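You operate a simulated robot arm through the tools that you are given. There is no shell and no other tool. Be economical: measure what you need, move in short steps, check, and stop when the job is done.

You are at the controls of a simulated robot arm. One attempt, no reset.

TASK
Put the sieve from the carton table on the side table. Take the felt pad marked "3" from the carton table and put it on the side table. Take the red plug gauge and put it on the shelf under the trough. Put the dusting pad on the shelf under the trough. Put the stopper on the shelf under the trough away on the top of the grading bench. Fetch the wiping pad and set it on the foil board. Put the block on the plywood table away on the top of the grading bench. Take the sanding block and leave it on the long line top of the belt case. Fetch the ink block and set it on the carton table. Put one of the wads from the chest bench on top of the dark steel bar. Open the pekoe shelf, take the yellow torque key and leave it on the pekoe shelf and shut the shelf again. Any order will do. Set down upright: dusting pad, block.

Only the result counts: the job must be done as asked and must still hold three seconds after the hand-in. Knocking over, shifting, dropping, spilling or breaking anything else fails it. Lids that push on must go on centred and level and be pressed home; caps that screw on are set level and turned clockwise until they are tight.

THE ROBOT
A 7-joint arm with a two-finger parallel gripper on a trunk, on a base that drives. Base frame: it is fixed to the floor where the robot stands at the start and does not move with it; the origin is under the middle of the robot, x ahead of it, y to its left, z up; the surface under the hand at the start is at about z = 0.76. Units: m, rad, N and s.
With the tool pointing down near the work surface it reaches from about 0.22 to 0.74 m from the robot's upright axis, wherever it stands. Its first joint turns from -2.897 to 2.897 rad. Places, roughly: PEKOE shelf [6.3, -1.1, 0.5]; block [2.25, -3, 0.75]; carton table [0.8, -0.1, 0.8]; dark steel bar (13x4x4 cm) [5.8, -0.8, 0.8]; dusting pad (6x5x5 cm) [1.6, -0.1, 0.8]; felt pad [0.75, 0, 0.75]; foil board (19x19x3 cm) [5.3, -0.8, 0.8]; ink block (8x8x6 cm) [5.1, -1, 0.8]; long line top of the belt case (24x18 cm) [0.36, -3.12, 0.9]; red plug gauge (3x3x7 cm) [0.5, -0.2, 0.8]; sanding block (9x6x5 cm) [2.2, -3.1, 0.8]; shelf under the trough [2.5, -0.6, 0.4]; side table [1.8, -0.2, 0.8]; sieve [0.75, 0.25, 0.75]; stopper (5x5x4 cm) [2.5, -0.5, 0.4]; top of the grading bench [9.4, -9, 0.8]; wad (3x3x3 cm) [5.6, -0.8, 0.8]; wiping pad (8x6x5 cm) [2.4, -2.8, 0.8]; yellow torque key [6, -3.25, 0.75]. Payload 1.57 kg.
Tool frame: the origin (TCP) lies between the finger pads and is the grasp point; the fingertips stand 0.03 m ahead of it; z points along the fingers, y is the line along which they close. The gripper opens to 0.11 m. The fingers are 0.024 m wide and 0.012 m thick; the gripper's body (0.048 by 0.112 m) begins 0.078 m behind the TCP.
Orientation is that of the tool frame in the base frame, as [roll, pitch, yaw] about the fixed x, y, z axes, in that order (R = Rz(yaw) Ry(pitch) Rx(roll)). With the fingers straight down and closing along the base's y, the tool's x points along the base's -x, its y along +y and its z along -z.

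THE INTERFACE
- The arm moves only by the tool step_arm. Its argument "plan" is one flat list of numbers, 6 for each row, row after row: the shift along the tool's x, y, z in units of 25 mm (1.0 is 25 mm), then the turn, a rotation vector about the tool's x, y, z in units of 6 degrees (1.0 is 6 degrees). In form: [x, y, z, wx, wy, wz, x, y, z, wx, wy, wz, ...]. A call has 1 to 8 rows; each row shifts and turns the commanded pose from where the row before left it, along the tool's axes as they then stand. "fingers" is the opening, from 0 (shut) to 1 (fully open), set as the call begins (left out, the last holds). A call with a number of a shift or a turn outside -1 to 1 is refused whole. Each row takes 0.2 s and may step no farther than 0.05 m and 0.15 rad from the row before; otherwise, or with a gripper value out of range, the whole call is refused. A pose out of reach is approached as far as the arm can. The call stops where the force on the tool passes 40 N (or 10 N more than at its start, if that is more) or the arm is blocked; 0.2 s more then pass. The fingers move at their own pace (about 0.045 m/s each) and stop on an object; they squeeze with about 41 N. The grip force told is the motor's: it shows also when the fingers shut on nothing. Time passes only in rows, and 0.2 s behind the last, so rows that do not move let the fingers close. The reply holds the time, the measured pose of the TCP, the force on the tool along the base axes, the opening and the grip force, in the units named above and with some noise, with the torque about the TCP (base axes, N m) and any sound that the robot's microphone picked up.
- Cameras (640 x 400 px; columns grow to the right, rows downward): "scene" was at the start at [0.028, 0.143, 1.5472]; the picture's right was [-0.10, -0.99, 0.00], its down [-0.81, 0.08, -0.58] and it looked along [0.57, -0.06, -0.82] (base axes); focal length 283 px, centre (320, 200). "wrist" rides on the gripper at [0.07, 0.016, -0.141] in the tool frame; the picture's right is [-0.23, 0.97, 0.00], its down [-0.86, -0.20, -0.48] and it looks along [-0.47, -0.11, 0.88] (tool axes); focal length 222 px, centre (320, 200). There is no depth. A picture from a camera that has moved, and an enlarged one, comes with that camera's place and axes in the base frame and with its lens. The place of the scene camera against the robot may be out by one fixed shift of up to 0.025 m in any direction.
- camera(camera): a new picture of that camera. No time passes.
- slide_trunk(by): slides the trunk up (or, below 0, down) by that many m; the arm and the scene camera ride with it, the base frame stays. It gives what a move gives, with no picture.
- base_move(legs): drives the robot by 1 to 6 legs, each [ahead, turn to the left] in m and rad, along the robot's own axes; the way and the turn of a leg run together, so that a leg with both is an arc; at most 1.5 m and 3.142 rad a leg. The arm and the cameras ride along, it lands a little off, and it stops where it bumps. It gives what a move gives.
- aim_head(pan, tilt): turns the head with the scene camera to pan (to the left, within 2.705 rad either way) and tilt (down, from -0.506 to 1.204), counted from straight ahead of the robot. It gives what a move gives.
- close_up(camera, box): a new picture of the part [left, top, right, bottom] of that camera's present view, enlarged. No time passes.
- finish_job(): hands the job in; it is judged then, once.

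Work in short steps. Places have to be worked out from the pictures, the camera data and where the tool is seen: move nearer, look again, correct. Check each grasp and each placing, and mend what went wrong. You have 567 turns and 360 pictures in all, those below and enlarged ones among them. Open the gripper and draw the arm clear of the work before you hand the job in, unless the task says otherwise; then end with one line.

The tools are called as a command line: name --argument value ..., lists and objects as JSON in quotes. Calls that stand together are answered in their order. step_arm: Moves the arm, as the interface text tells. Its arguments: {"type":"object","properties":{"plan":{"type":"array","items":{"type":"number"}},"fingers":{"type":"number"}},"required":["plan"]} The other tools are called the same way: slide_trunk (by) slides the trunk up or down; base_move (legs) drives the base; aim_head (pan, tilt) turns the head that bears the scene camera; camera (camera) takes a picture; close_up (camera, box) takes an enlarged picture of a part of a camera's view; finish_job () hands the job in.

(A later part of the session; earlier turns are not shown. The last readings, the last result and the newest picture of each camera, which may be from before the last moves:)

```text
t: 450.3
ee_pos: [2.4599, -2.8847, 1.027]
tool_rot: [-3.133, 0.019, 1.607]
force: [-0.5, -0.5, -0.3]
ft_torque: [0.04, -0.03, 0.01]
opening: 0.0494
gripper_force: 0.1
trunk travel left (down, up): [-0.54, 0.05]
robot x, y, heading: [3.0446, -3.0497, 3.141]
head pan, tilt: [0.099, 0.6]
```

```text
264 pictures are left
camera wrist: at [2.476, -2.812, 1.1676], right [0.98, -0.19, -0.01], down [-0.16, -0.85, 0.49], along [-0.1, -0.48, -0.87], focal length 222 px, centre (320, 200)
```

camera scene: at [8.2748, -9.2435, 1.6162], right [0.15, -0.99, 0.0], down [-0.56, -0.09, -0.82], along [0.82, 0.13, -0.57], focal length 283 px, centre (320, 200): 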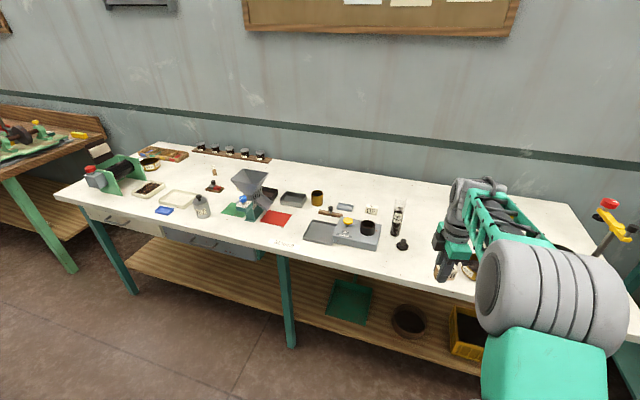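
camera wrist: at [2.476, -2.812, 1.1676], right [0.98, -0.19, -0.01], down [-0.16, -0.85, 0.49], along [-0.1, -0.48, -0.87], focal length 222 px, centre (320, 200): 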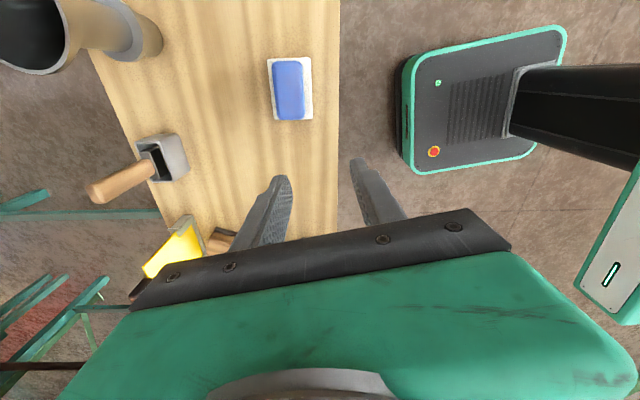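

The wiping pad is at about (2.432, -2.822), long side along y, so closing along x suits it. I move above it at z ≈ 0.90.

step_arm --plan '[0.64, -0.26, 1, 0, 0, 0, 0.64, -0.26, 1, 0, 0, 0, 0.64, -0.26, 1, 0, 0, 0, 0.64, -0.26, 1, 0, 0, 0, 0, 0, 1, 0, 0, 0]' --fingers 0.6

camera --camera "wrist"

```text
t: 451.5
ee_pos: [2.4309, -2.8232, 0.9017]
tool_rot: [-3.13, 0.016, 1.61]
force: [-0.2, -0.3, 0.5]
ft_torque: [-0.02, -0.01, 0.01]
opening: 0.0661
gripper_force: 0.1
trunk travel left (down, up): [-0.54, 0.05]
robot x, y, heading: [3.0488, -3.0513, 3.14]
head pan, tilt: [0.099, 0.6]
```

```text
263 pictures are left
camera wrist: at [2.4461, -2.7511, 1.042], right [0.98, -0.19, -0.01], down [-0.16, -0.85, 0.49], along [-0.1, -0.48, -0.87], focal length 222 px, centre (320, 200)
```

wrist: 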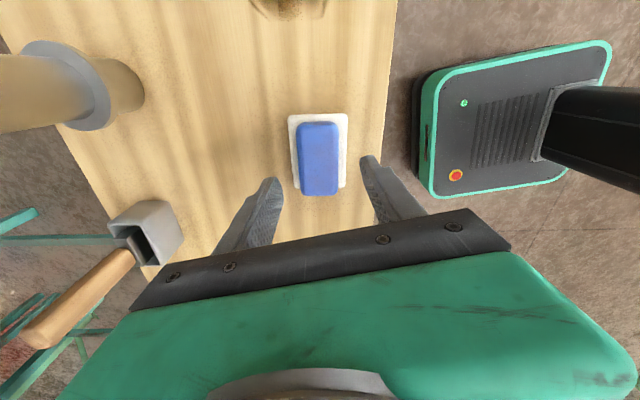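

Aligned. I lower to z ≈ 0.845 and close.

step_arm --plan '[0.2, 0, 0.8, 0, 0, 0, 0, 0, 0.8, 0, 0, 0, 0, 0, 0.65, 0, 0, 0]'

step_arm --plan '[0, 0, 0, 0, 0, 0, 0, 0, 0, 0, 0, 0, 0, 0, 0, 0, 0, 0, 0, 0, 0, 0, 0, 0]' --fingers 0

camera --camera "wrist"

```text
t: 452.3
ee_pos: [2.4302, -2.8195, 0.8447]
tool_rot: [-3.131, 0.016, 1.609]
force: [0.1, 1.0, 1.1]
ft_torque: [0.01, 0.0, 0.02]
opening: 0.066
gripper_force: 0.0
trunk travel left (down, up): [-0.54, 0.05]
robot x, y, heading: [3.0435, -3.0518, 3.138]
head pan, tilt: [0.099, 0.6]
```

```text
t: 453.3
ee_pos: [2.4314, -2.8192, 0.8443]
tool_rot: [-3.131, 0.018, 1.608]
force: [-0.5, 0.3, 1.3]
ft_torque: [0.08, -0.02, -0.02]
opening: 0.0388
gripper_force: 35.8
trunk travel left (down, up): [-0.54, 0.05]
robot x, y, heading: [3.0456, -3.0515, 3.144]
head pan, tilt: [0.099, 0.6]
```

```text
262 pictures are left
camera wrist: at [2.4458, -2.7464, 0.9851], right [0.98, -0.19, -0.01], down [-0.16, -0.85, 0.49], along [-0.1, -0.48, -0.87], focal length 222 px, centre (320, 200)
```

wrist: 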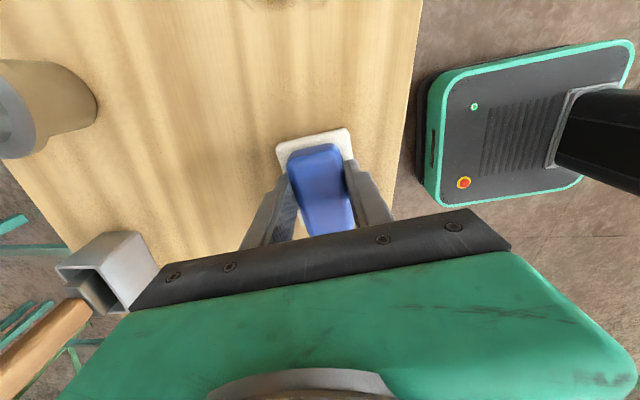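

Held (39 mm, 36 N). I lift it and drive toward the chest bench and foil board.

step_arm --plan '[0, 0, -1, 0, 0, 0, 0, 0, -1, 0, 0, 0, 0, 0, -1, 0, 0, 0, 0, 0, -1, 0, 0, 0, 0, 0, -1, 0, 0, 0, 0, 0, -1, 0, 0, 0, 0, 0, -1, 0, 0, 0, 0, 0, -1, 0, 0, 0]'

base_move --legs '[[-0.4, 0], [0, -2.47], [1.5, 0], [0.35, 0], [0, 0.5]]'

aim_head --pan 0.3 --tilt 0.5

camera --camera "scene"

```text
t: 455.1
ee_pos: [2.4324, -2.8164, 1.0466]
tool_rot: [-3.132, 0.016, 1.609]
force: [-0.8, 0.0, -0.1]
ft_torque: [-0.01, 0.02, 0.0]
opening: 0.039
gripper_force: 41.5
trunk travel left (down, up): [-0.54, 0.05]
robot x, y, heading: [3.0478, -3.0484, 3.138]
head pan, tilt: [0.099, 0.6]
```

```text
t: 473.7
ee_pos: [5.2775, -1.3724, 1.0452]
tool_rot: [-3.132, 0.017, -0.32]
force: [0.8, -0.4, -1.4]
ft_torque: [0.0, 0.01, 0.0]
opening: 0.039
gripper_force: 40.5
trunk travel left (down, up): [-0.54, 0.05]
robot x, y, heading: [4.8463, -1.8678, 1.215]
head pan, tilt: [0.099, 0.6]
```

```text
t: 474.4
ee_pos: [5.2782, -1.3718, 1.0453]
tool_rot: [-3.133, 0.017, -0.32]
force: [0.3, -0.8, -0.6]
ft_torque: [0.0, -0.01, -0.01]
opening: 0.0389
gripper_force: 41.1
trunk travel left (down, up): [-0.54, 0.05]
robot x, y, heading: [4.845, -1.8629, 1.213]
head pan, tilt: [0.3, 0.499]
```

```text
261 pictures are left
camera scene: at [4.701, -1.7828, 1.6253], right [1.0, -0.06, 0.0], down [-0.03, -0.48, -0.88], along [0.05, 0.88, -0.48], focal length 283 px, centre (320, 200)
```

scene: 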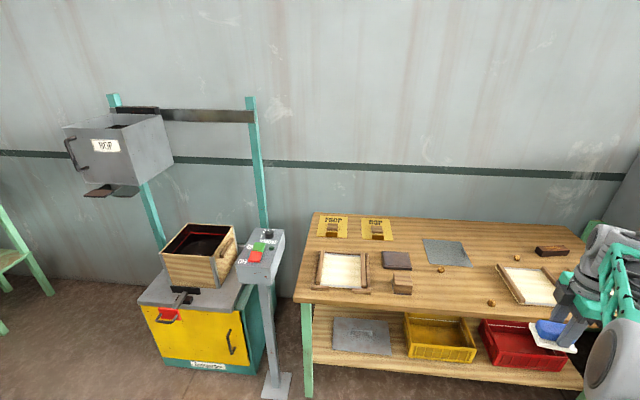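

I zoom in on the chest bench to identify the items.

close_up --camera "scene" --box '[290, 200, 450, 310]'

close_up --camera "scene" --box '[410, 210, 590, 320]'

```text
3.64 times, centred on (370, 255) of scene
camera zoom: at [4.701, -1.7828, 1.6253], right [1.0, -0.06, 0.0], down [-0.03, -0.48, -0.88], along [0.05, 0.88, -0.48], focal length 1029 px, centre (138, 0)
```

zoom: 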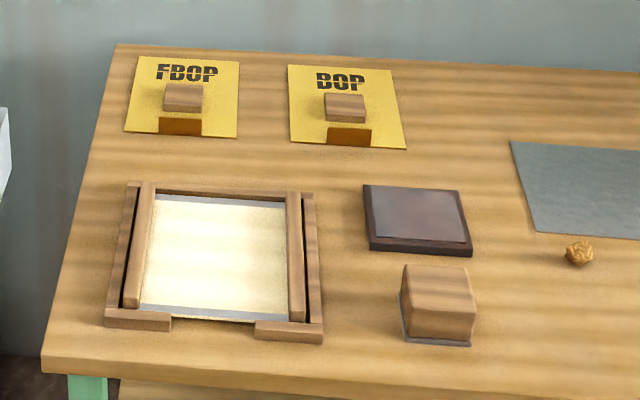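

```text
3.56 times, centred on (500, 265) of scene
camera zoom: at [4.701, -1.7828, 1.6253], right [1.0, -0.06, 0.0], down [-0.03, -0.48, -0.88], along [0.05, 0.88, -0.48], focal length 1006 px, centre (-320, -31)
```

zoom: 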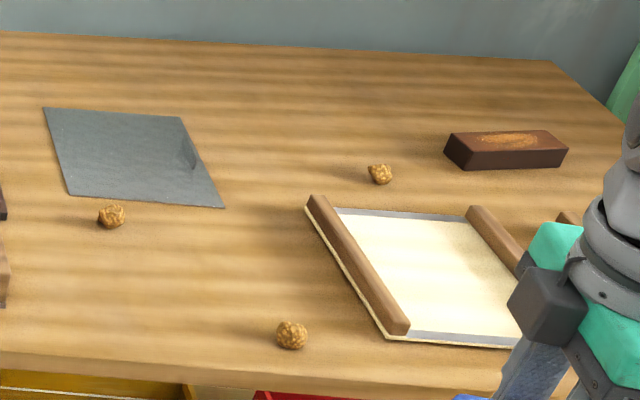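

The foil board is the grey 19 cm sheet at about (5.33, -0.81); the wads are crumpled balls; the steel bar is at (5.79, -0.84) and the ink block at (5.06, -1.01). I centre the arm and drive up opposite the foil board.

step_arm --plan '[-1, 0.4, 0, 0, 0, 0, -1, 0.4, 0, 0, 0, 0, -1, 0.4, 0, 0, 0, 0, -1, 0.4, 0, 0, 0, 0, -1, 0.4, 0, 0, 0, 0, -1, 0.4, 0, 0, 0, 0, -1, 0.4, 0, 0, 0, 0, -1, 0.4, 0, 0, 0, 0]'

base_move --legs '[[0, -0.61], [0.53, 0], [0, 0.97]]'

aim_head --pan 0.1 --tilt 0.8

camera --camera "scene"

camera --camera "wrist"

```text
t: 476.2
ee_pos: [5.0618, -1.3863, 1.0483]
tool_rot: [-3.13, 0.015, -0.319]
force: [0.5, -0.3, -0.8]
ft_torque: [0.03, 0.0, -0.04]
opening: 0.039
gripper_force: 41.2
trunk travel left (down, up): [-0.54, 0.05]
robot x, y, heading: [4.8438, -1.8659, 1.215]
head pan, tilt: [0.3, 0.499]
```

```text
t: 483.4
ee_pos: [5.2988, -1.0296, 1.0473]
tool_rot: [-3.131, 0.015, 0.061]
force: [-1.0, -0.4, -0.7]
ft_torque: [0.0, 0.02, -0.01]
opening: 0.039
gripper_force: 41.2
trunk travel left (down, up): [-0.54, 0.05]
robot x, y, heading: [5.2784, -1.5574, 1.594]
head pan, tilt: [0.3, 0.499]
```

```text
t: 484.2
ee_pos: [5.2981, -1.0305, 1.0477]
tool_rot: [-3.133, 0.016, 0.062]
force: [-0.4, 0.1, -1.2]
ft_torque: [-0.02, 0.01, -0.01]
opening: 0.0391
gripper_force: 40.9
trunk travel left (down, up): [-0.54, 0.05]
robot x, y, heading: [5.2764, -1.559, 1.598]
head pan, tilt: [0.099, 0.799]
```

```text
258 pictures are left
camera scene: at [5.1298, -1.5458, 1.5994], right [0.99, 0.12, 0.0], down [0.09, -0.71, -0.7], along [-0.09, 0.69, -0.72], focal length 283 px, centre (320, 200)
```

scene: 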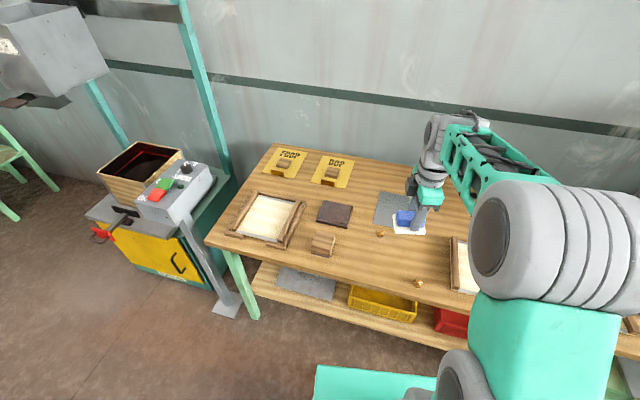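

```text
257 pictures are left
camera wrist: at [5.3716, -1.0429, 1.1882], right [-0.17, -0.99, -0.01], down [-0.86, 0.14, 0.49], along [-0.49, 0.09, -0.87], focal length 222 px, centre (320, 200)
```

wrist: 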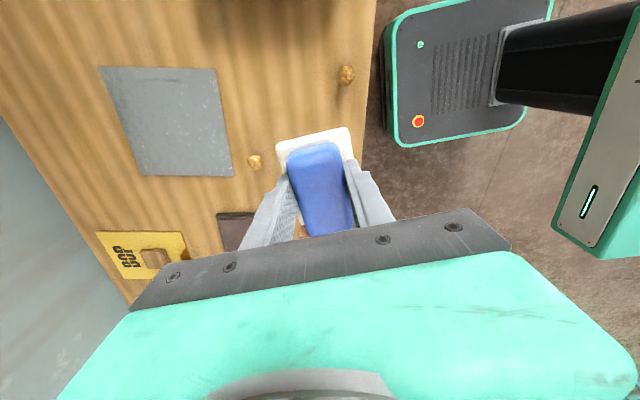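

The sheet spans x 5.25–5.42, y -0.87 to -0.68, and the base front has about 15 cm of room. I drive 8 cm closer and extend over the board.

base_move --legs '[[0.08, 0]]'

step_arm --plan '[0.3, -0.95, 0.3, 0, 0, 0, 0.3, -0.95, 0.3, 0, 0, 0, 0.3, -0.95, 0.3, 0, 0, 0, 0.3, -0.95, 0.3, 0, 0, 0, 0.3, -0.95, 0.3, 0, 0, 0, 0.3, -0.9, 0.3, 0, 0, 0]'

camera --camera "wrist"

close_up --camera "scene" --box '[300, 130, 480, 290]'

```text
t: 485.2
ee_pos: [5.2968, -0.9504, 1.0471]
tool_rot: [-3.132, 0.016, 0.063]
force: [0.4, -0.1, -1.5]
ft_torque: [0.0, 0.0, 0.03]
opening: 0.039
gripper_force: 40.2
trunk travel left (down, up): [-0.54, 0.05]
robot x, y, heading: [5.2765, -1.4761, 1.598]
head pan, tilt: [0.099, 0.799]
```

```text
t: 486.6
ee_pos: [5.332, -0.8046, 1.0032]
tool_rot: [-3.133, 0.016, 0.061]
force: [0.0, -0.4, -0.2]
ft_torque: [0.0, -0.02, 0.05]
opening: 0.0391
gripper_force: 41.2
trunk travel left (down, up): [-0.54, 0.05]
robot x, y, heading: [5.2727, -1.4813, 1.593]
head pan, tilt: [0.099, 0.799]
```

```text
256 pictures are left
camera wrist: at [5.405, -0.8177, 1.1434], right [-0.17, -0.99, -0.01], down [-0.86, 0.14, 0.49], along [-0.49, 0.09, -0.87], focal length 222 px, centre (320, 200)
```

wrist: 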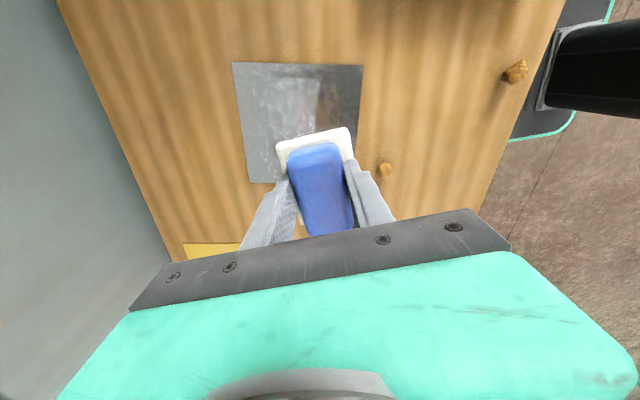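

```text
2.50 times, centred on (390, 210) of scene
camera zoom: at [5.1281, -1.4658, 1.5994], right [0.99, 0.12, 0.0], down [0.09, -0.71, -0.7], along [-0.09, 0.69, -0.72], focal length 707 px, centre (145, 175)
```

zoom: 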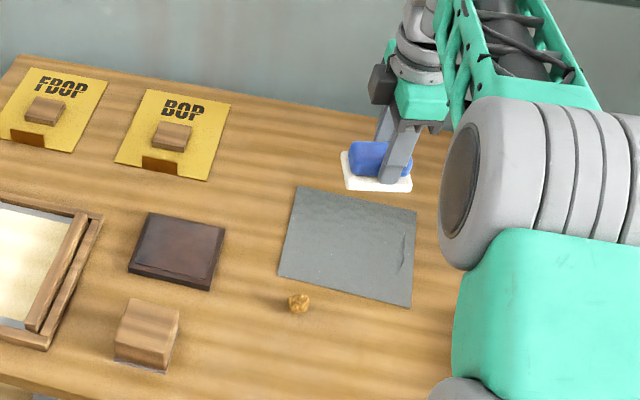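

The shiny sheet is confirmed as the foil board, centre about (5.345, -0.775). I nudge 1 cm toward its middle and lower.

step_arm --plan '[0.3, -0.4, 1, 0, 0, 0, 0, 0, 1, 0, 0, 0, 0, 0, 1, 0, 0, 0, 0, 0, 1, 0, 0, 0]'

step_arm --plan '[0, 0, 0.4, 0, 0, 0, 0, 0, 0.4, 0, 0, 0, 0, 0, 0.3, 0, 0, 0]'

step_arm --plan '[0, 0, 0.3, 0, 0, 0, 0, 0, 0.2, 0, 0, 0, 0, 0, 0.2, 0, 0, 0, 0, 0, 0.2, 0, 0, 0]'

```text
t: 487.6
ee_pos: [5.3383, -0.7934, 0.9037]
tool_rot: [-3.134, 0.016, 0.063]
force: [-0.4, 0.2, -0.4]
ft_torque: [-0.03, -0.01, 0.0]
opening: 0.0391
gripper_force: 40.7
trunk travel left (down, up): [-0.54, 0.05]
robot x, y, heading: [5.2719, -1.4766, 1.592]
head pan, tilt: [0.099, 0.799]
```

```text
t: 488.4
ee_pos: [5.338, -0.7945, 0.8765]
tool_rot: [-3.132, 0.016, 0.063]
force: [-0.2, 0.6, -0.4]
ft_torque: [-0.03, -0.01, -0.01]
opening: 0.0391
gripper_force: 41.3
trunk travel left (down, up): [-0.54, 0.05]
robot x, y, heading: [5.2721, -1.4841, 1.594]
head pan, tilt: [0.099, 0.799]
```

```text
t: 489.4
ee_pos: [5.3364, -0.7966, 0.8528]
tool_rot: [-3.132, 0.016, 0.062]
force: [-0.1, 0.3, -0.6]
ft_torque: [0.01, 0.01, -0.01]
opening: 0.039
gripper_force: 41.0
trunk travel left (down, up): [-0.54, 0.05]
robot x, y, heading: [5.2764, -1.4778, 1.592]
head pan, tilt: [0.099, 0.799]
```

step_arm --plan '[0, 0, 0.15, 0, 0, 0, 0, 0, 0.15, 0, 0, 0]'

camera --camera "wrist"

```text
t: 490.1
ee_pos: [5.3371, -0.7955, 0.8456]
tool_rot: [-3.133, 0.016, 0.063]
force: [-0.1, 0.1, -0.6]
ft_torque: [0.0, -0.02, -0.01]
opening: 0.039
gripper_force: 40.4
trunk travel left (down, up): [-0.54, 0.05]
robot x, y, heading: [5.275, -1.4752, 1.591]
head pan, tilt: [0.099, 0.799]
```

```text
254 pictures are left
camera wrist: at [5.4104, -0.8075, 0.986], right [-0.17, -0.99, -0.01], down [-0.86, 0.14, 0.49], along [-0.49, 0.09, -0.87], focal length 222 px, centre (320, 200)
```

wrist: 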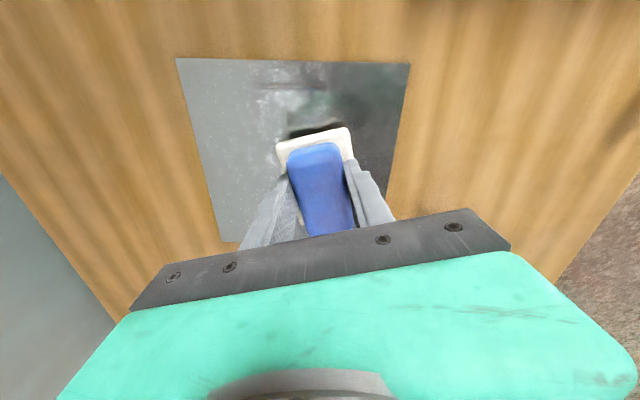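

The reflection shows a small gap still. I go on down.

step_arm --plan '[0, 0, 0.25, 0, 0, 0, 0, 0, 0.25, 0, 0, 0]'

step_arm --plan '[0, 0, 0.2, 0, 0, 0, 0, 0, 0.2, 0, 0, 0]'

step_arm --plan '[0, 0, 0.2, 0, 0, 0, 0, 0, 0.2, 0, 0, 0]'

```text
t: 490.6
ee_pos: [5.3386, -0.7951, 0.8338]
tool_rot: [-3.133, 0.016, 0.063]
force: [0.1, -0.4, -0.1]
ft_torque: [0.02, -0.01, 0.0]
opening: 0.0389
gripper_force: 41.6
trunk travel left (down, up): [-0.54, 0.05]
robot x, y, heading: [5.2746, -1.4791, 1.595]
head pan, tilt: [0.099, 0.799]
```

```text
t: 491.2
ee_pos: [5.3377, -0.7944, 0.8273]
tool_rot: [-3.126, 0.014, 0.063]
force: [0.3, -3.8, 19.1]
ft_torque: [-0.75, 0.14, 0.04]
opening: 0.039
gripper_force: 40.9
trunk travel left (down, up): [-0.54, 0.05]
robot x, y, heading: [5.2722, -1.4808, 1.592]
head pan, tilt: [0.099, 0.799]
```

```text
t: 491.7
ee_pos: [5.3377, -0.7922, 0.8266]
tool_rot: [-3.116, 0.011, 0.063]
force: [0.1, -1.7, 14.4]
ft_torque: [-0.47, 0.06, -0.02]
opening: 0.0391
gripper_force: 41.3
trunk travel left (down, up): [-0.54, 0.05]
robot x, y, heading: [5.2728, -1.4763, 1.596]
head pan, tilt: [0.099, 0.799]
stopped in row 2: the force on the tool passed its limit at 44 N (the readings are from after the stop); the commanded pose is now the measured one
```

Contact at z 0.827. Releasing and lifting.

step_arm --plan '[0, 0, 0, 0, 0, 0, 0, 0, 0, 0, 0, 0, 0, 0, 0, 0, 0, 0]' --fingers 0.65

step_arm --plan '[0, 0, -1, 0, 0, 0, 0, 0, -1, 0, 0, 0, 0, 0, -1, 0, 0, 0, 0, 0, -1, 0, 0, 0, 0, 0, -1, 0, 0, 0, 0, 0, -1, 0, 0, 0, 0, 0, -1, 0, 0, 0]'

camera --camera "wrist"

camera --camera "scene"

```text
t: 492.5
ee_pos: [5.3363, -0.7909, 0.8272]
tool_rot: [-3.117, 0.013, 0.063]
force: [-0.6, 5.9, 26.9]
ft_torque: [-0.74, -0.18, 0.04]
opening: 0.0653
gripper_force: 0.1
trunk travel left (down, up): [-0.54, 0.05]
robot x, y, heading: [5.2749, -1.4805, 1.593]
head pan, tilt: [0.099, 0.799]
```

```text
t: 494.1
ee_pos: [5.3406, -0.7955, 0.9966]
tool_rot: [-3.124, 0.013, 0.062]
force: [-0.2, 0.5, 0.2]
ft_torque: [0.0, 0.03, 0.0]
opening: 0.0719
gripper_force: 0.0
trunk travel left (down, up): [-0.54, 0.05]
robot x, y, heading: [5.2799, -1.4833, 1.591]
head pan, tilt: [0.099, 0.799]
```

```text
253 pictures are left
camera wrist: at [5.4134, -0.8095, 1.1374], right [-0.17, -0.99, -0.01], down [-0.86, 0.14, 0.49], along [-0.49, 0.09, -0.87], focal length 222 px, centre (320, 200)
```

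wrist: 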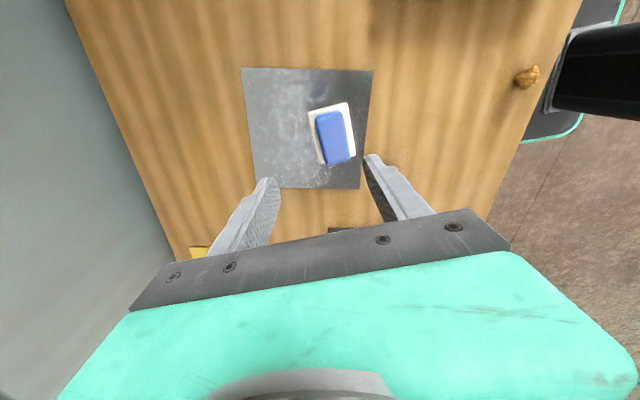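

```text
252 pictures are left
camera scene: at [5.128, -1.4665, 1.5993], right [0.99, 0.12, 0.0], down [0.09, -0.71, -0.7], along [-0.09, 0.69, -0.72], focal length 283 px, centre (320, 200)
```

scene: 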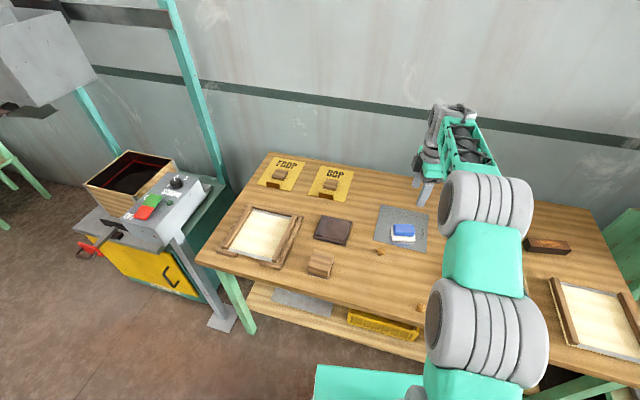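

The wiping pad rests inside the foil board. Next the wad and steel bar, further right, so I check what's on my right before moving.

aim_head --pan -0.9 --tilt 0.6

camera --camera "scene"

```text
t: 495.4
ee_pos: [5.3407, -0.7964, 0.9977]
tool_rot: [-3.121, 0.013, 0.061]
force: [0.0, 0.8, 0.1]
ft_torque: [0.0, -0.05, -0.01]
opening: 0.0714
gripper_force: 0.1
trunk travel left (down, up): [-0.54, 0.05]
robot x, y, heading: [5.274, -1.4799, 1.594]
head pan, tilt: [-0.901, 0.6]
```

```text
251 pictures are left
camera scene: at [5.2058, -1.4899, 1.6162], right [0.64, -0.77, 0.0], down [-0.43, -0.36, -0.82], along [0.63, 0.53, -0.57], focal length 283 px, centre (320, 200)
```

scene: 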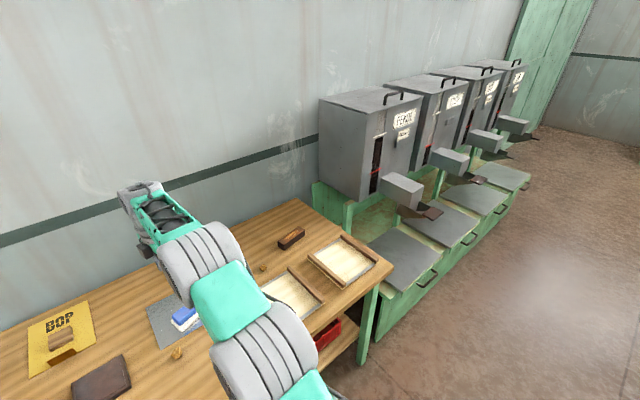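

The pekoe unit is right of the bench. The floor is free, so I back up, shift right about 0.37 m and face the bench again.

base_move --legs '[[-0.35, 0], [0, -1.59], [0.4, 0], [0, 1.57], [0.32, 0]]'

camera --camera "wrist"

aim_head --pan 0.0 --tilt 0.85

camera --camera "scene"

```text
t: 509.2
ee_pos: [5.7594, -0.8215, 0.9968]
tool_rot: [-3.122, 0.015, 0.049]
force: [-1.3, -0.1, -0.4]
ft_torque: [0.04, -0.03, 0.0]
opening: 0.0715
gripper_force: 0.1
trunk travel left (down, up): [-0.54, 0.05]
robot x, y, heading: [5.6852, -1.4992, 1.585]
head pan, tilt: [-0.901, 0.6]
```

```text
250 pictures are left
camera wrist: at [5.8325, -0.8362, 1.1372], right [-0.18, -0.98, -0.01], down [-0.86, 0.15, 0.49], along [-0.48, 0.1, -0.87], focal length 222 px, centre (320, 200)
```

wrist: 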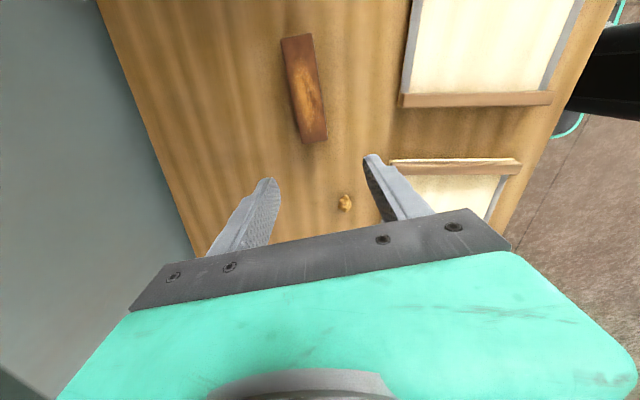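

```text
t: 510.4
ee_pos: [5.7607, -0.8217, 0.998]
tool_rot: [-3.122, 0.015, 0.048]
force: [-0.2, -0.6, -0.4]
ft_torque: [-0.02, -0.02, 0.02]
opening: 0.0716
gripper_force: 0.1
trunk travel left (down, up): [-0.54, 0.05]
robot x, y, heading: [5.6858, -1.5027, 1.58]
head pan, tilt: [0.0, 0.85]
```

```text
249 pictures are left
camera scene: at [5.5467, -1.4915, 1.5954], right [1.0, 0.01, 0.0], down [0.01, -0.75, -0.66], along [-0.01, 0.66, -0.75], focal length 283 px, centre (320, 200)
```

scene: 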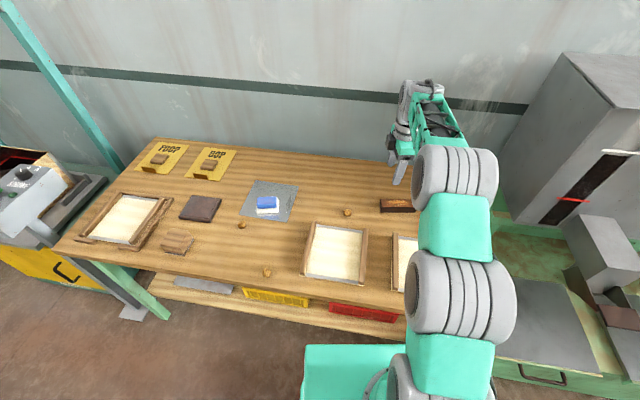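

Wad C is at about (5.63, -0.838); the bar's centre is (5.816, -0.811), along x. I move above the wad.

step_arm --plan '[-0.87, 0.07, 0.9, 0, 0, 0, -0.87, 0.07, 0.9, 0, 0, 0, -0.87, 0.07, 0.9, 0, 0, 0, -0.87, 0.07, 0.9, 0, 0, 0, -0.87, 0.07, 0.9, 0, 0, 0, -0.87, 0.05, 0.9, 0, 0, 0]' --fingers 0.5

camera --camera "wrist"

```text
t: 511.8
ee_pos: [5.6278, -0.8355, 0.863]
tool_rot: [-3.125, 0.014, 0.05]
force: [0.1, 0.3, -0.3]
ft_torque: [0.0, -0.02, 0.01]
opening: 0.055
gripper_force: 0.0
trunk travel left (down, up): [-0.54, 0.05]
robot x, y, heading: [5.6837, -1.5059, 1.579]
head pan, tilt: [0.0, 0.85]
```

```text
248 pictures are left
camera wrist: at [5.7012, -0.8498, 1.0033], right [-0.18, -0.98, -0.02], down [-0.86, 0.15, 0.49], along [-0.48, 0.1, -0.87], focal length 222 px, centre (320, 200)
```

wrist: 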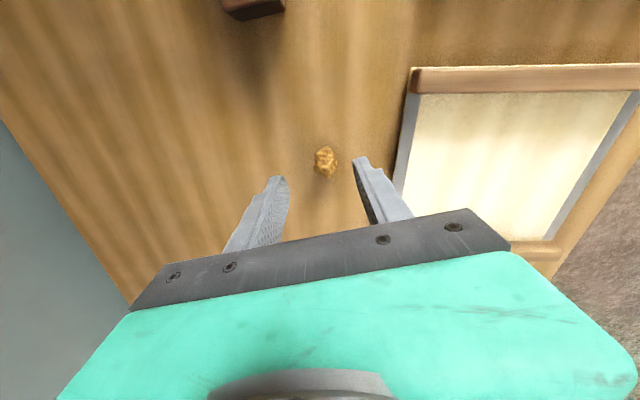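

Right on line. I lower 4.8 cm and close.

step_arm --plan '[0, 0.1, 0.7, 0, 0, 0, 0, 0, 0.7, 0, 0, 0, 0, 0, 0.5, 0, 0, 0]'

step_arm --plan '[0, 0, 0, 0, 0, 0, 0, 0, 0, 0, 0, 0, 0, 0, 0, 0, 0, 0, 0, 0, 0, 0, 0, 0]' --fingers 0

camera --camera "wrist"

```text
t: 512.6
ee_pos: [5.6275, -0.8356, 0.8161]
tool_rot: [-3.122, 0.012, 0.05]
force: [-0.7, -0.3, -0.1]
ft_torque: [-0.02, -0.02, 0.03]
opening: 0.0553
gripper_force: 0.0
trunk travel left (down, up): [-0.54, 0.05]
robot x, y, heading: [5.6845, -1.5043, 1.583]
head pan, tilt: [0.0, 0.85]
```

```text
t: 513.6
ee_pos: [5.6278, -0.837, 0.8165]
tool_rot: [-3.123, 0.015, 0.049]
force: [0.0, 0.5, 0.0]
ft_torque: [-0.01, -0.02, -0.01]
opening: 0.0216
gripper_force: 8.1
trunk travel left (down, up): [-0.54, 0.05]
robot x, y, heading: [5.6868, -1.5041, 1.58]
head pan, tilt: [0.0, 0.85]
```

```text
247 pictures are left
camera wrist: at [5.7008, -0.8515, 0.9559], right [-0.18, -0.98, -0.01], down [-0.86, 0.15, 0.49], along [-0.48, 0.1, -0.87], focal length 222 px, centre (320, 200)
```

wrist: 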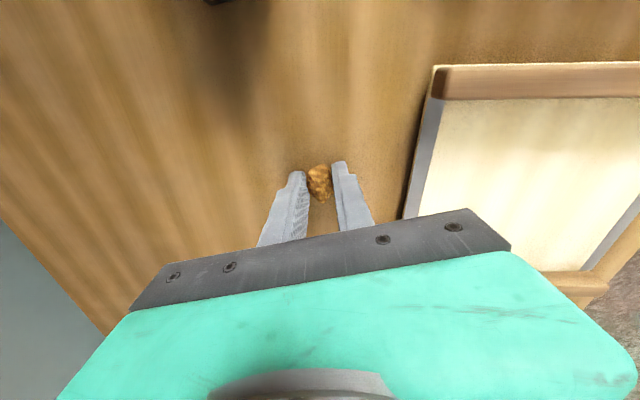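

The fingers meet the wad (21.6 mm). I let the grip settle and lift.

step_arm --plan '[0, 0, 0, 0, 0, 0, 0, 0, 0, 0, 0, 0, 0, 0, -0.8, 0, 0, 0, 0, 0, -0.8, 0, 0, 0, 0, 0, -0.8, 0, 0, 0, 0, 0, -0.8, 0, 0, 0]'

camera --camera "wrist"

```text
t: 515.0
ee_pos: [5.629, -0.8381, 0.8966]
tool_rot: [-3.122, 0.014, 0.048]
force: [-0.5, 0.1, 0.4]
ft_torque: [0.01, 0.01, -0.02]
opening: 0.0213
gripper_force: 8.0
trunk travel left (down, up): [-0.54, 0.05]
robot x, y, heading: [5.6839, -1.501, 1.582]
head pan, tilt: [0.0, 0.85]
```

```text
246 pictures are left
camera wrist: at [5.7013, -0.853, 1.037], right [-0.18, -0.98, -0.01], down [-0.86, 0.15, 0.49], along [-0.48, 0.1, -0.87], focal length 222 px, centre (320, 200)
```

wrist: 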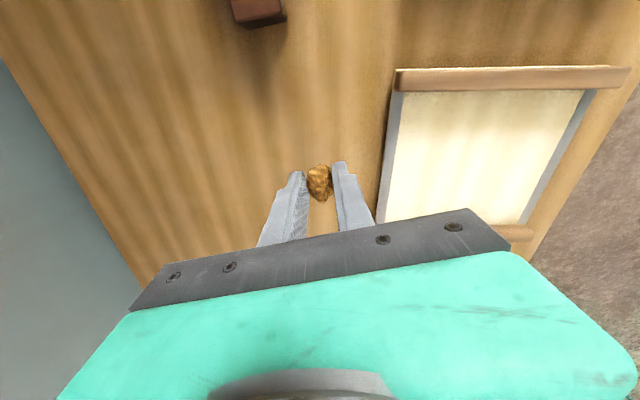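

The wad is held. I carry it over the middle of the bar.

step_arm --plan '[0.94, -0.09, 0, 0, 0, 0, 0.94, -0.09, 0, 0, 0, 0, 0.94, -0.09, 0, 0, 0, 0, 0.94, -0.09, 0, 0, 0, 0, 0.94, -0.09, 0, 0, 0, 0, 0.94, -0.09, 0, 0, 0, 0, 0.94, -0.09, 0, 0, 0, 0, 0.94, -0.09, 0, 0, 0, 0]'

camera --camera "wrist"

close_up --camera "scene" --box '[340, 80, 480, 240]'

```text
t: 516.8
ee_pos: [5.816, -0.8125, 0.8949]
tool_rot: [-3.12, 0.014, 0.049]
force: [-0.7, 0.3, -0.4]
ft_torque: [-0.03, -0.02, 0.01]
opening: 0.0213
gripper_force: 7.7
trunk travel left (down, up): [-0.54, 0.05]
robot x, y, heading: [5.6853, -1.5034, 1.582]
head pan, tilt: [0.0, 0.85]
```

```text
245 pictures are left
camera wrist: at [5.8884, -0.8276, 1.0342], right [-0.18, -0.98, -0.02], down [-0.86, 0.15, 0.49], along [-0.48, 0.1, -0.87], focal length 222 px, centre (320, 200)
```

wrist: 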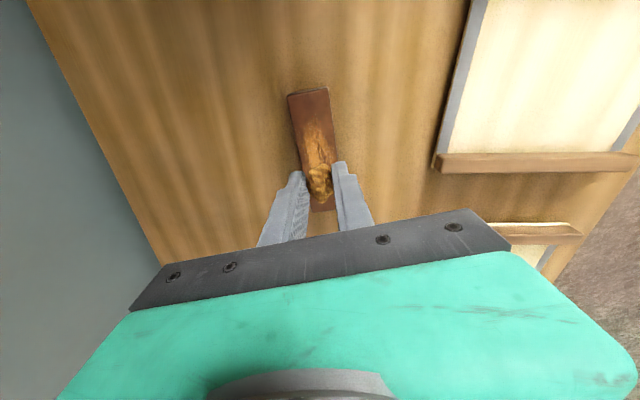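

```text
2.50 times, centred on (410, 160) of scene
camera zoom: at [5.5469, -1.4914, 1.5954], right [1.0, 0.01, 0.0], down [0.01, -0.75, -0.66], along [-0.01, 0.66, -0.75], focal length 707 px, centre (95, 300)
```

zoom: 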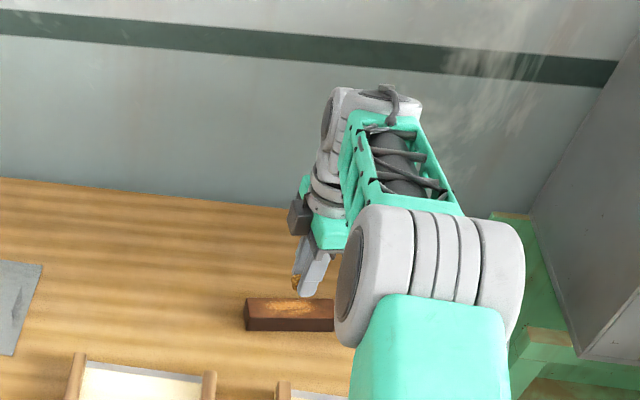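

Aligned within a few millimetres. I centre over the bar and lower gently.

step_arm --plan '[0.3, -0.14, 0.4, 0, 0, 0, 0, 0, 0.4, 0, 0, 0, 0, 0, 0.4, 0, 0, 0]'

step_arm --plan '[0, 0, 0.2, 0, 0, 0]'

step_arm --plan '[0, 0, 0.15, 0, 0, 0]'

camera --camera "wrist"

```text
t: 517.6
ee_pos: [5.8218, -0.8082, 0.8633]
tool_rot: [-3.122, 0.014, 0.053]
force: [0.2, 0.0, 0.1]
ft_torque: [0.03, -0.02, -0.02]
opening: 0.0214
gripper_force: 7.9
trunk travel left (down, up): [-0.54, 0.05]
robot x, y, heading: [5.6835, -1.5036, 1.582]
head pan, tilt: [0.0, 0.85]
```

```text
t: 518.0
ee_pos: [5.8223, -0.8063, 0.8606]
tool_rot: [-3.122, 0.013, 0.049]
force: [0.1, -0.2, 0.5]
ft_torque: [0.04, 0.01, 0.01]
opening: 0.0214
gripper_force: 8.3
trunk travel left (down, up): [-0.54, 0.05]
robot x, y, heading: [5.6832, -1.5046, 1.581]
head pan, tilt: [0.0, 0.85]
```

```text
t: 518.4
ee_pos: [5.8213, -0.8065, 0.8557]
tool_rot: [-3.123, 0.014, 0.049]
force: [-0.3, 0.6, 0.4]
ft_torque: [-0.04, -0.01, 0.0]
opening: 0.0216
gripper_force: 7.6
trunk travel left (down, up): [-0.54, 0.05]
robot x, y, heading: [5.6868, -1.5058, 1.585]
head pan, tilt: [0.0, 0.85]
```

```text
243 pictures are left
camera wrist: at [5.8946, -0.8218, 0.9953], right [-0.18, -0.98, -0.02], down [-0.86, 0.15, 0.49], along [-0.48, 0.1, -0.87], focal length 222 px, centre (320, 200)
```

wrist: 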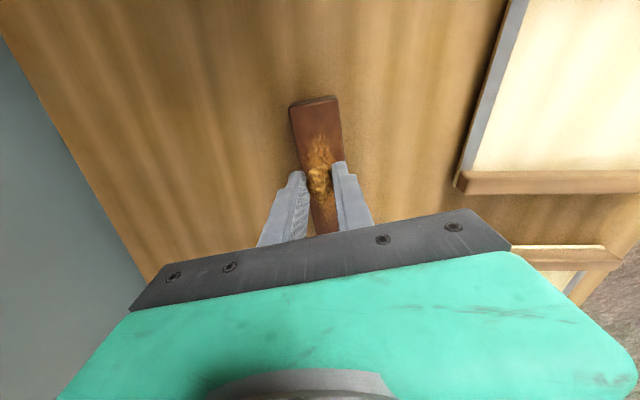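

step_arm --plan '[0, 0, 0.15, 0, 0, 0]'

step_arm --plan '[0, 0, 0.15, 0, 0, 0]'

close_up --camera "wrist" --box '[260, 80, 380, 220]'

```text
t: 518.8
ee_pos: [5.8213, -0.8065, 0.8506]
tool_rot: [-3.124, 0.015, 0.048]
force: [-0.6, 0.1, 0.0]
ft_torque: [0.02, -0.02, -0.05]
opening: 0.0215
gripper_force: 8.1
trunk travel left (down, up): [-0.54, 0.05]
robot x, y, heading: [5.6862, -1.5044, 1.583]
head pan, tilt: [0.0, 0.85]
```

```text
t: 519.2
ee_pos: [5.8223, -0.8069, 0.8497]
tool_rot: [-3.119, 0.013, 0.049]
force: [-0.5, -1.8, 8.6]
ft_torque: [-0.12, 0.0, -0.05]
opening: 0.0216
gripper_force: 7.7
trunk travel left (down, up): [-0.54, 0.05]
robot x, y, heading: [5.6884, -1.5023, 1.58]
head pan, tilt: [0.0, 0.85]
```

```text
2.86 times, centred on (320, 150) of wrist
camera zoom: at [5.8944, -0.8222, 0.9893], right [-0.18, -0.98, -0.02], down [-0.86, 0.15, 0.49], along [-0.48, 0.1, -0.87], focal length 635 px, centre (320, 343)
```

zoom: 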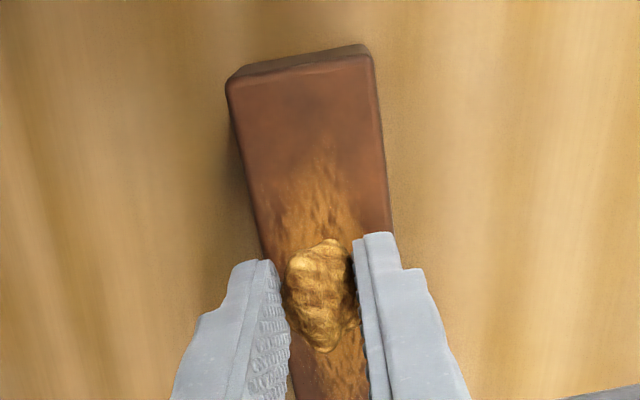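

The wad touches the bar top (8.6 N). I open gently and lift straight up.

step_arm --plan '[0, 0, 0, 0, 0, 0, 0, 0, 0, 0, 0, 0, 0, 0, 0, 0, 0, 0, 0, 0, 0, 0, 0, 0]' --fingers 0.5

step_arm --plan '[0, 0, -0.5, 0, 0, 0, 0, 0, -0.7, 0, 0, 0, 0, 0, -1, 0, 0, 0, 0, 0, -1, 0, 0, 0, 0, 0, -1, 0, 0, 0, 0, 0, -1, 0, 0, 0]'

close_up --camera "wrist" --box '[240, 40, 400, 200]'

```text
t: 520.2
ee_pos: [5.8222, -0.8069, 0.8471]
tool_rot: [-3.122, 0.014, 0.049]
force: [0.0, 0.1, 0.1]
ft_torque: [0.01, 0.01, 0.01]
opening: 0.0548
gripper_force: 0.1
trunk travel left (down, up): [-0.54, 0.05]
robot x, y, heading: [5.6819, -1.5014, 1.58]
head pan, tilt: [0.0, 0.85]
```

```text
t: 521.6
ee_pos: [5.8226, -0.8084, 0.9768]
tool_rot: [-3.124, 0.014, 0.049]
force: [0.0, 0.4, -0.3]
ft_torque: [-0.01, 0.02, -0.01]
opening: 0.0548
gripper_force: 0.1
trunk travel left (down, up): [-0.54, 0.05]
robot x, y, heading: [5.6852, -1.5048, 1.579]
head pan, tilt: [0.0, 0.85]
```

```text
2.50 times, centred on (320, 120) of wrist
camera zoom: at [5.8963, -0.8235, 1.1168], right [-0.18, -0.98, -0.01], down [-0.86, 0.15, 0.49], along [-0.48, 0.1, -0.87], focal length 555 px, centre (320, 400)
```

zoom: 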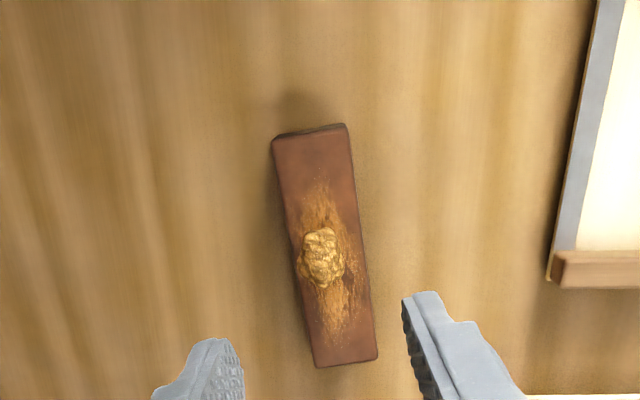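

The wad sits on the bar. Next I inspect the pekoe shelf.

aim_head --pan -0.9 --tilt 0.75

camera --camera "scene"

close_up --camera "scene" --box '[240, 140, 480, 400]'

```text
t: 522.8
ee_pos: [5.8237, -0.8084, 0.976]
tool_rot: [-3.123, 0.013, 0.049]
force: [-0.5, 0.5, 0.2]
ft_torque: [-0.04, 0.03, 0.0]
opening: 0.0549
gripper_force: 0.1
trunk travel left (down, up): [-0.54, 0.05]
robot x, y, heading: [5.687, -1.5036, 1.582]
head pan, tilt: [-0.901, 0.75]
```

```text
240 pictures are left
camera scene: at [5.6118, -1.5175, 1.6033], right [0.63, -0.78, 0.0], down [-0.53, -0.43, -0.73], along [0.57, 0.46, -0.68], focal length 283 px, centre (320, 200)
```

scene: 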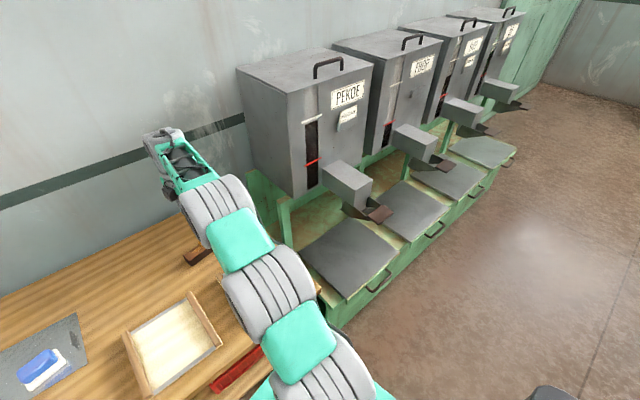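

```text
1.54 times, centred on (360, 270) of scene
camera zoom: at [5.6118, -1.5175, 1.6033], right [0.63, -0.78, 0.0], down [-0.53, -0.43, -0.73], along [0.57, 0.46, -0.68], focal length 435 px, centre (258, 92)
```

zoom: 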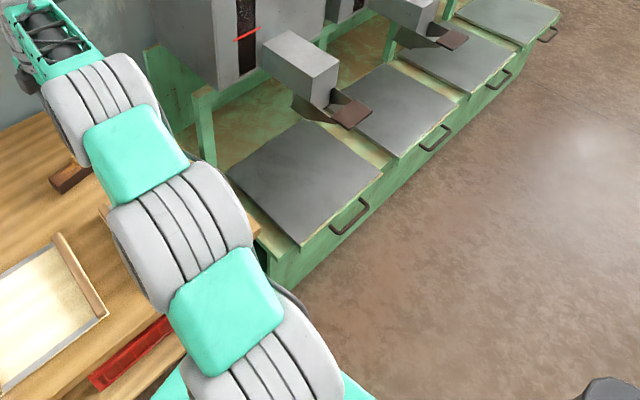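

The grey plate with a handle below PEKOE looks like the shelf. I draw the arm in, and drive round to face it squarely (normal heading ≈ 1.37).

step_arm --plan '[-0.3, 1, -0.2, 0, 0, 0, -0.3, 1, -0.2, 0, 0, 0, -0.3, 1, -0.2, 0, 0, 0, -0.3, 1, -0.2, 0, 0, 0, -0.3, 1, -0.2, 0, 0, 0, -0.3, 1, -0.2, 0, 0, 0, -0.3, 1, -0.2, 0, 0, 0, -0.3, 1, -0.2, 0, 0, 0]'

base_move --legs '[[-0.5, 0], [0, -1.58], [0.5, 0], [0, 1.37]]'

slide_trunk --by -0.2

aim_head --pan 0.0 --tilt 0.75

camera --camera "scene"

camera --camera "wrist"

```text
t: 524.6
ee_pos: [5.7746, -1.0125, 1.0149]
tool_rot: [-3.122, 0.014, 0.049]
force: [-0.4, -0.1, 0.8]
ft_torque: [-0.02, 0.05, 0.02]
opening: 0.0552
gripper_force: 0.1
trunk travel left (down, up): [-0.54, 0.05]
robot x, y, heading: [5.6864, -1.5015, 1.581]
head pan, tilt: [-0.901, 0.75]
```

```text
t: 537.3
ee_pos: [6.3785, -1.5487, 1.0153]
tool_rot: [-3.122, 0.014, -0.165]
force: [-0.1, -0.4, -0.4]
ft_torque: [0.01, 0.01, -0.01]
opening: 0.0548
gripper_force: 0.0
trunk travel left (down, up): [-0.54, 0.05]
robot x, y, heading: [6.1867, -2.0101, 1.365]
head pan, tilt: [-0.901, 0.75]
```

```text
t: 539.5
ee_pos: [6.3767, -1.5478, 0.8155]
tool_rot: [-3.123, 0.013, -0.163]
force: [0.5, 0.5, -0.7]
ft_torque: [0.05, 0.02, 0.02]
opening: 0.055
gripper_force: 0.0
trunk travel left (down, up): [-0.34, 0.25]
robot x, y, heading: [6.1852, -2.0107, 1.368]
head pan, tilt: [-0.901, 0.75]
```

```text
t: 540.7
ee_pos: [6.3785, -1.5492, 0.8162]
tool_rot: [-3.123, 0.014, -0.164]
force: [1.0, 0.0, 0.0]
ft_torque: [0.01, -0.03, -0.02]
opening: 0.055
gripper_force: 0.1
trunk travel left (down, up): [-0.34, 0.25]
robot x, y, heading: [6.1851, -2.013, 1.372]
head pan, tilt: [0.0, 0.75]
```

```text
238 pictures are left
camera scene: at [6.0554, -1.961, 1.4034], right [0.98, -0.2, 0.0], down [-0.14, -0.67, -0.73], along [0.15, 0.72, -0.68], focal length 283 px, centre (320, 200)
```

scene: 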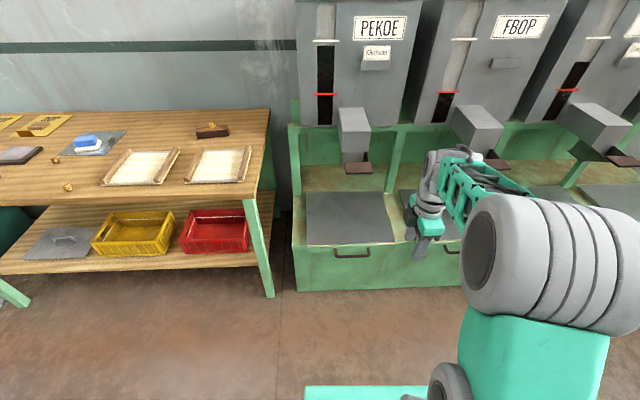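

```text
237 pictures are left
camera wrist: at [6.4455, -1.5793, 0.955], right [-0.38, -0.92, -0.01], down [-0.81, 0.33, 0.49], along [-0.45, 0.2, -0.87], focal length 222 px, centre (320, 200)
```

wrist: 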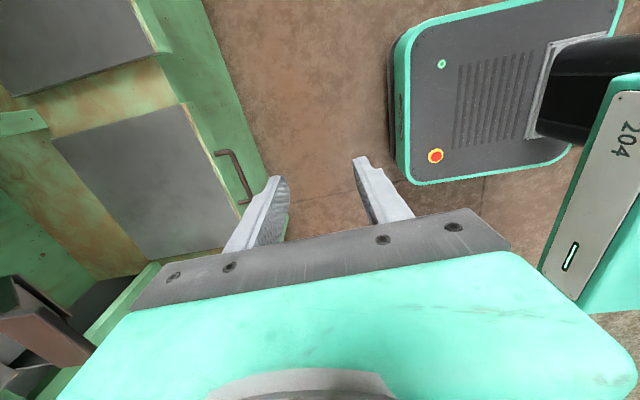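

I zoom in on the PEKOE plate and handle.

close_up --camera "scene" --box '[285, 130, 435, 300]'

close_up --camera "wrist" --box '[40, 90, 300, 270]'

```text
2.35 times, centred on (360, 215) of scene
camera zoom: at [6.0554, -1.961, 1.4034], right [0.98, -0.2, 0.0], down [-0.14, -0.67, -0.73], along [0.15, 0.72, -0.68], focal length 666 px, centre (226, 165)
```

zoom: 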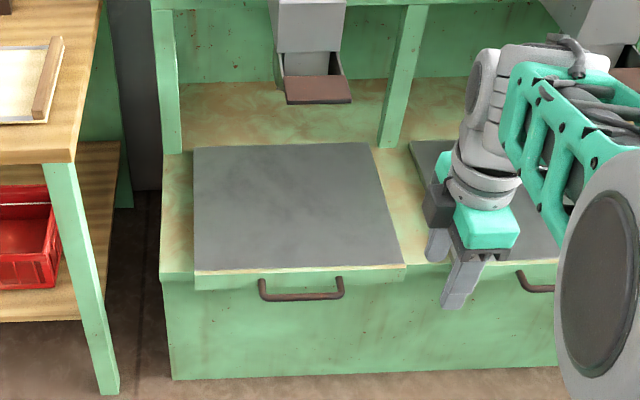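

```text
2.22 times, centred on (170, 180) of wrist
camera zoom: at [6.4455, -1.5793, 0.955], right [-0.38, -0.92, -0.01], down [-0.81, 0.33, 0.49], along [-0.45, 0.2, -0.87], focal length 494 px, centre (653, 244)
```

zoom: 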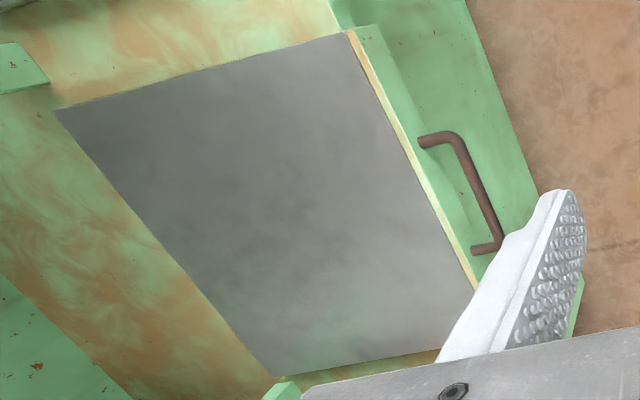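

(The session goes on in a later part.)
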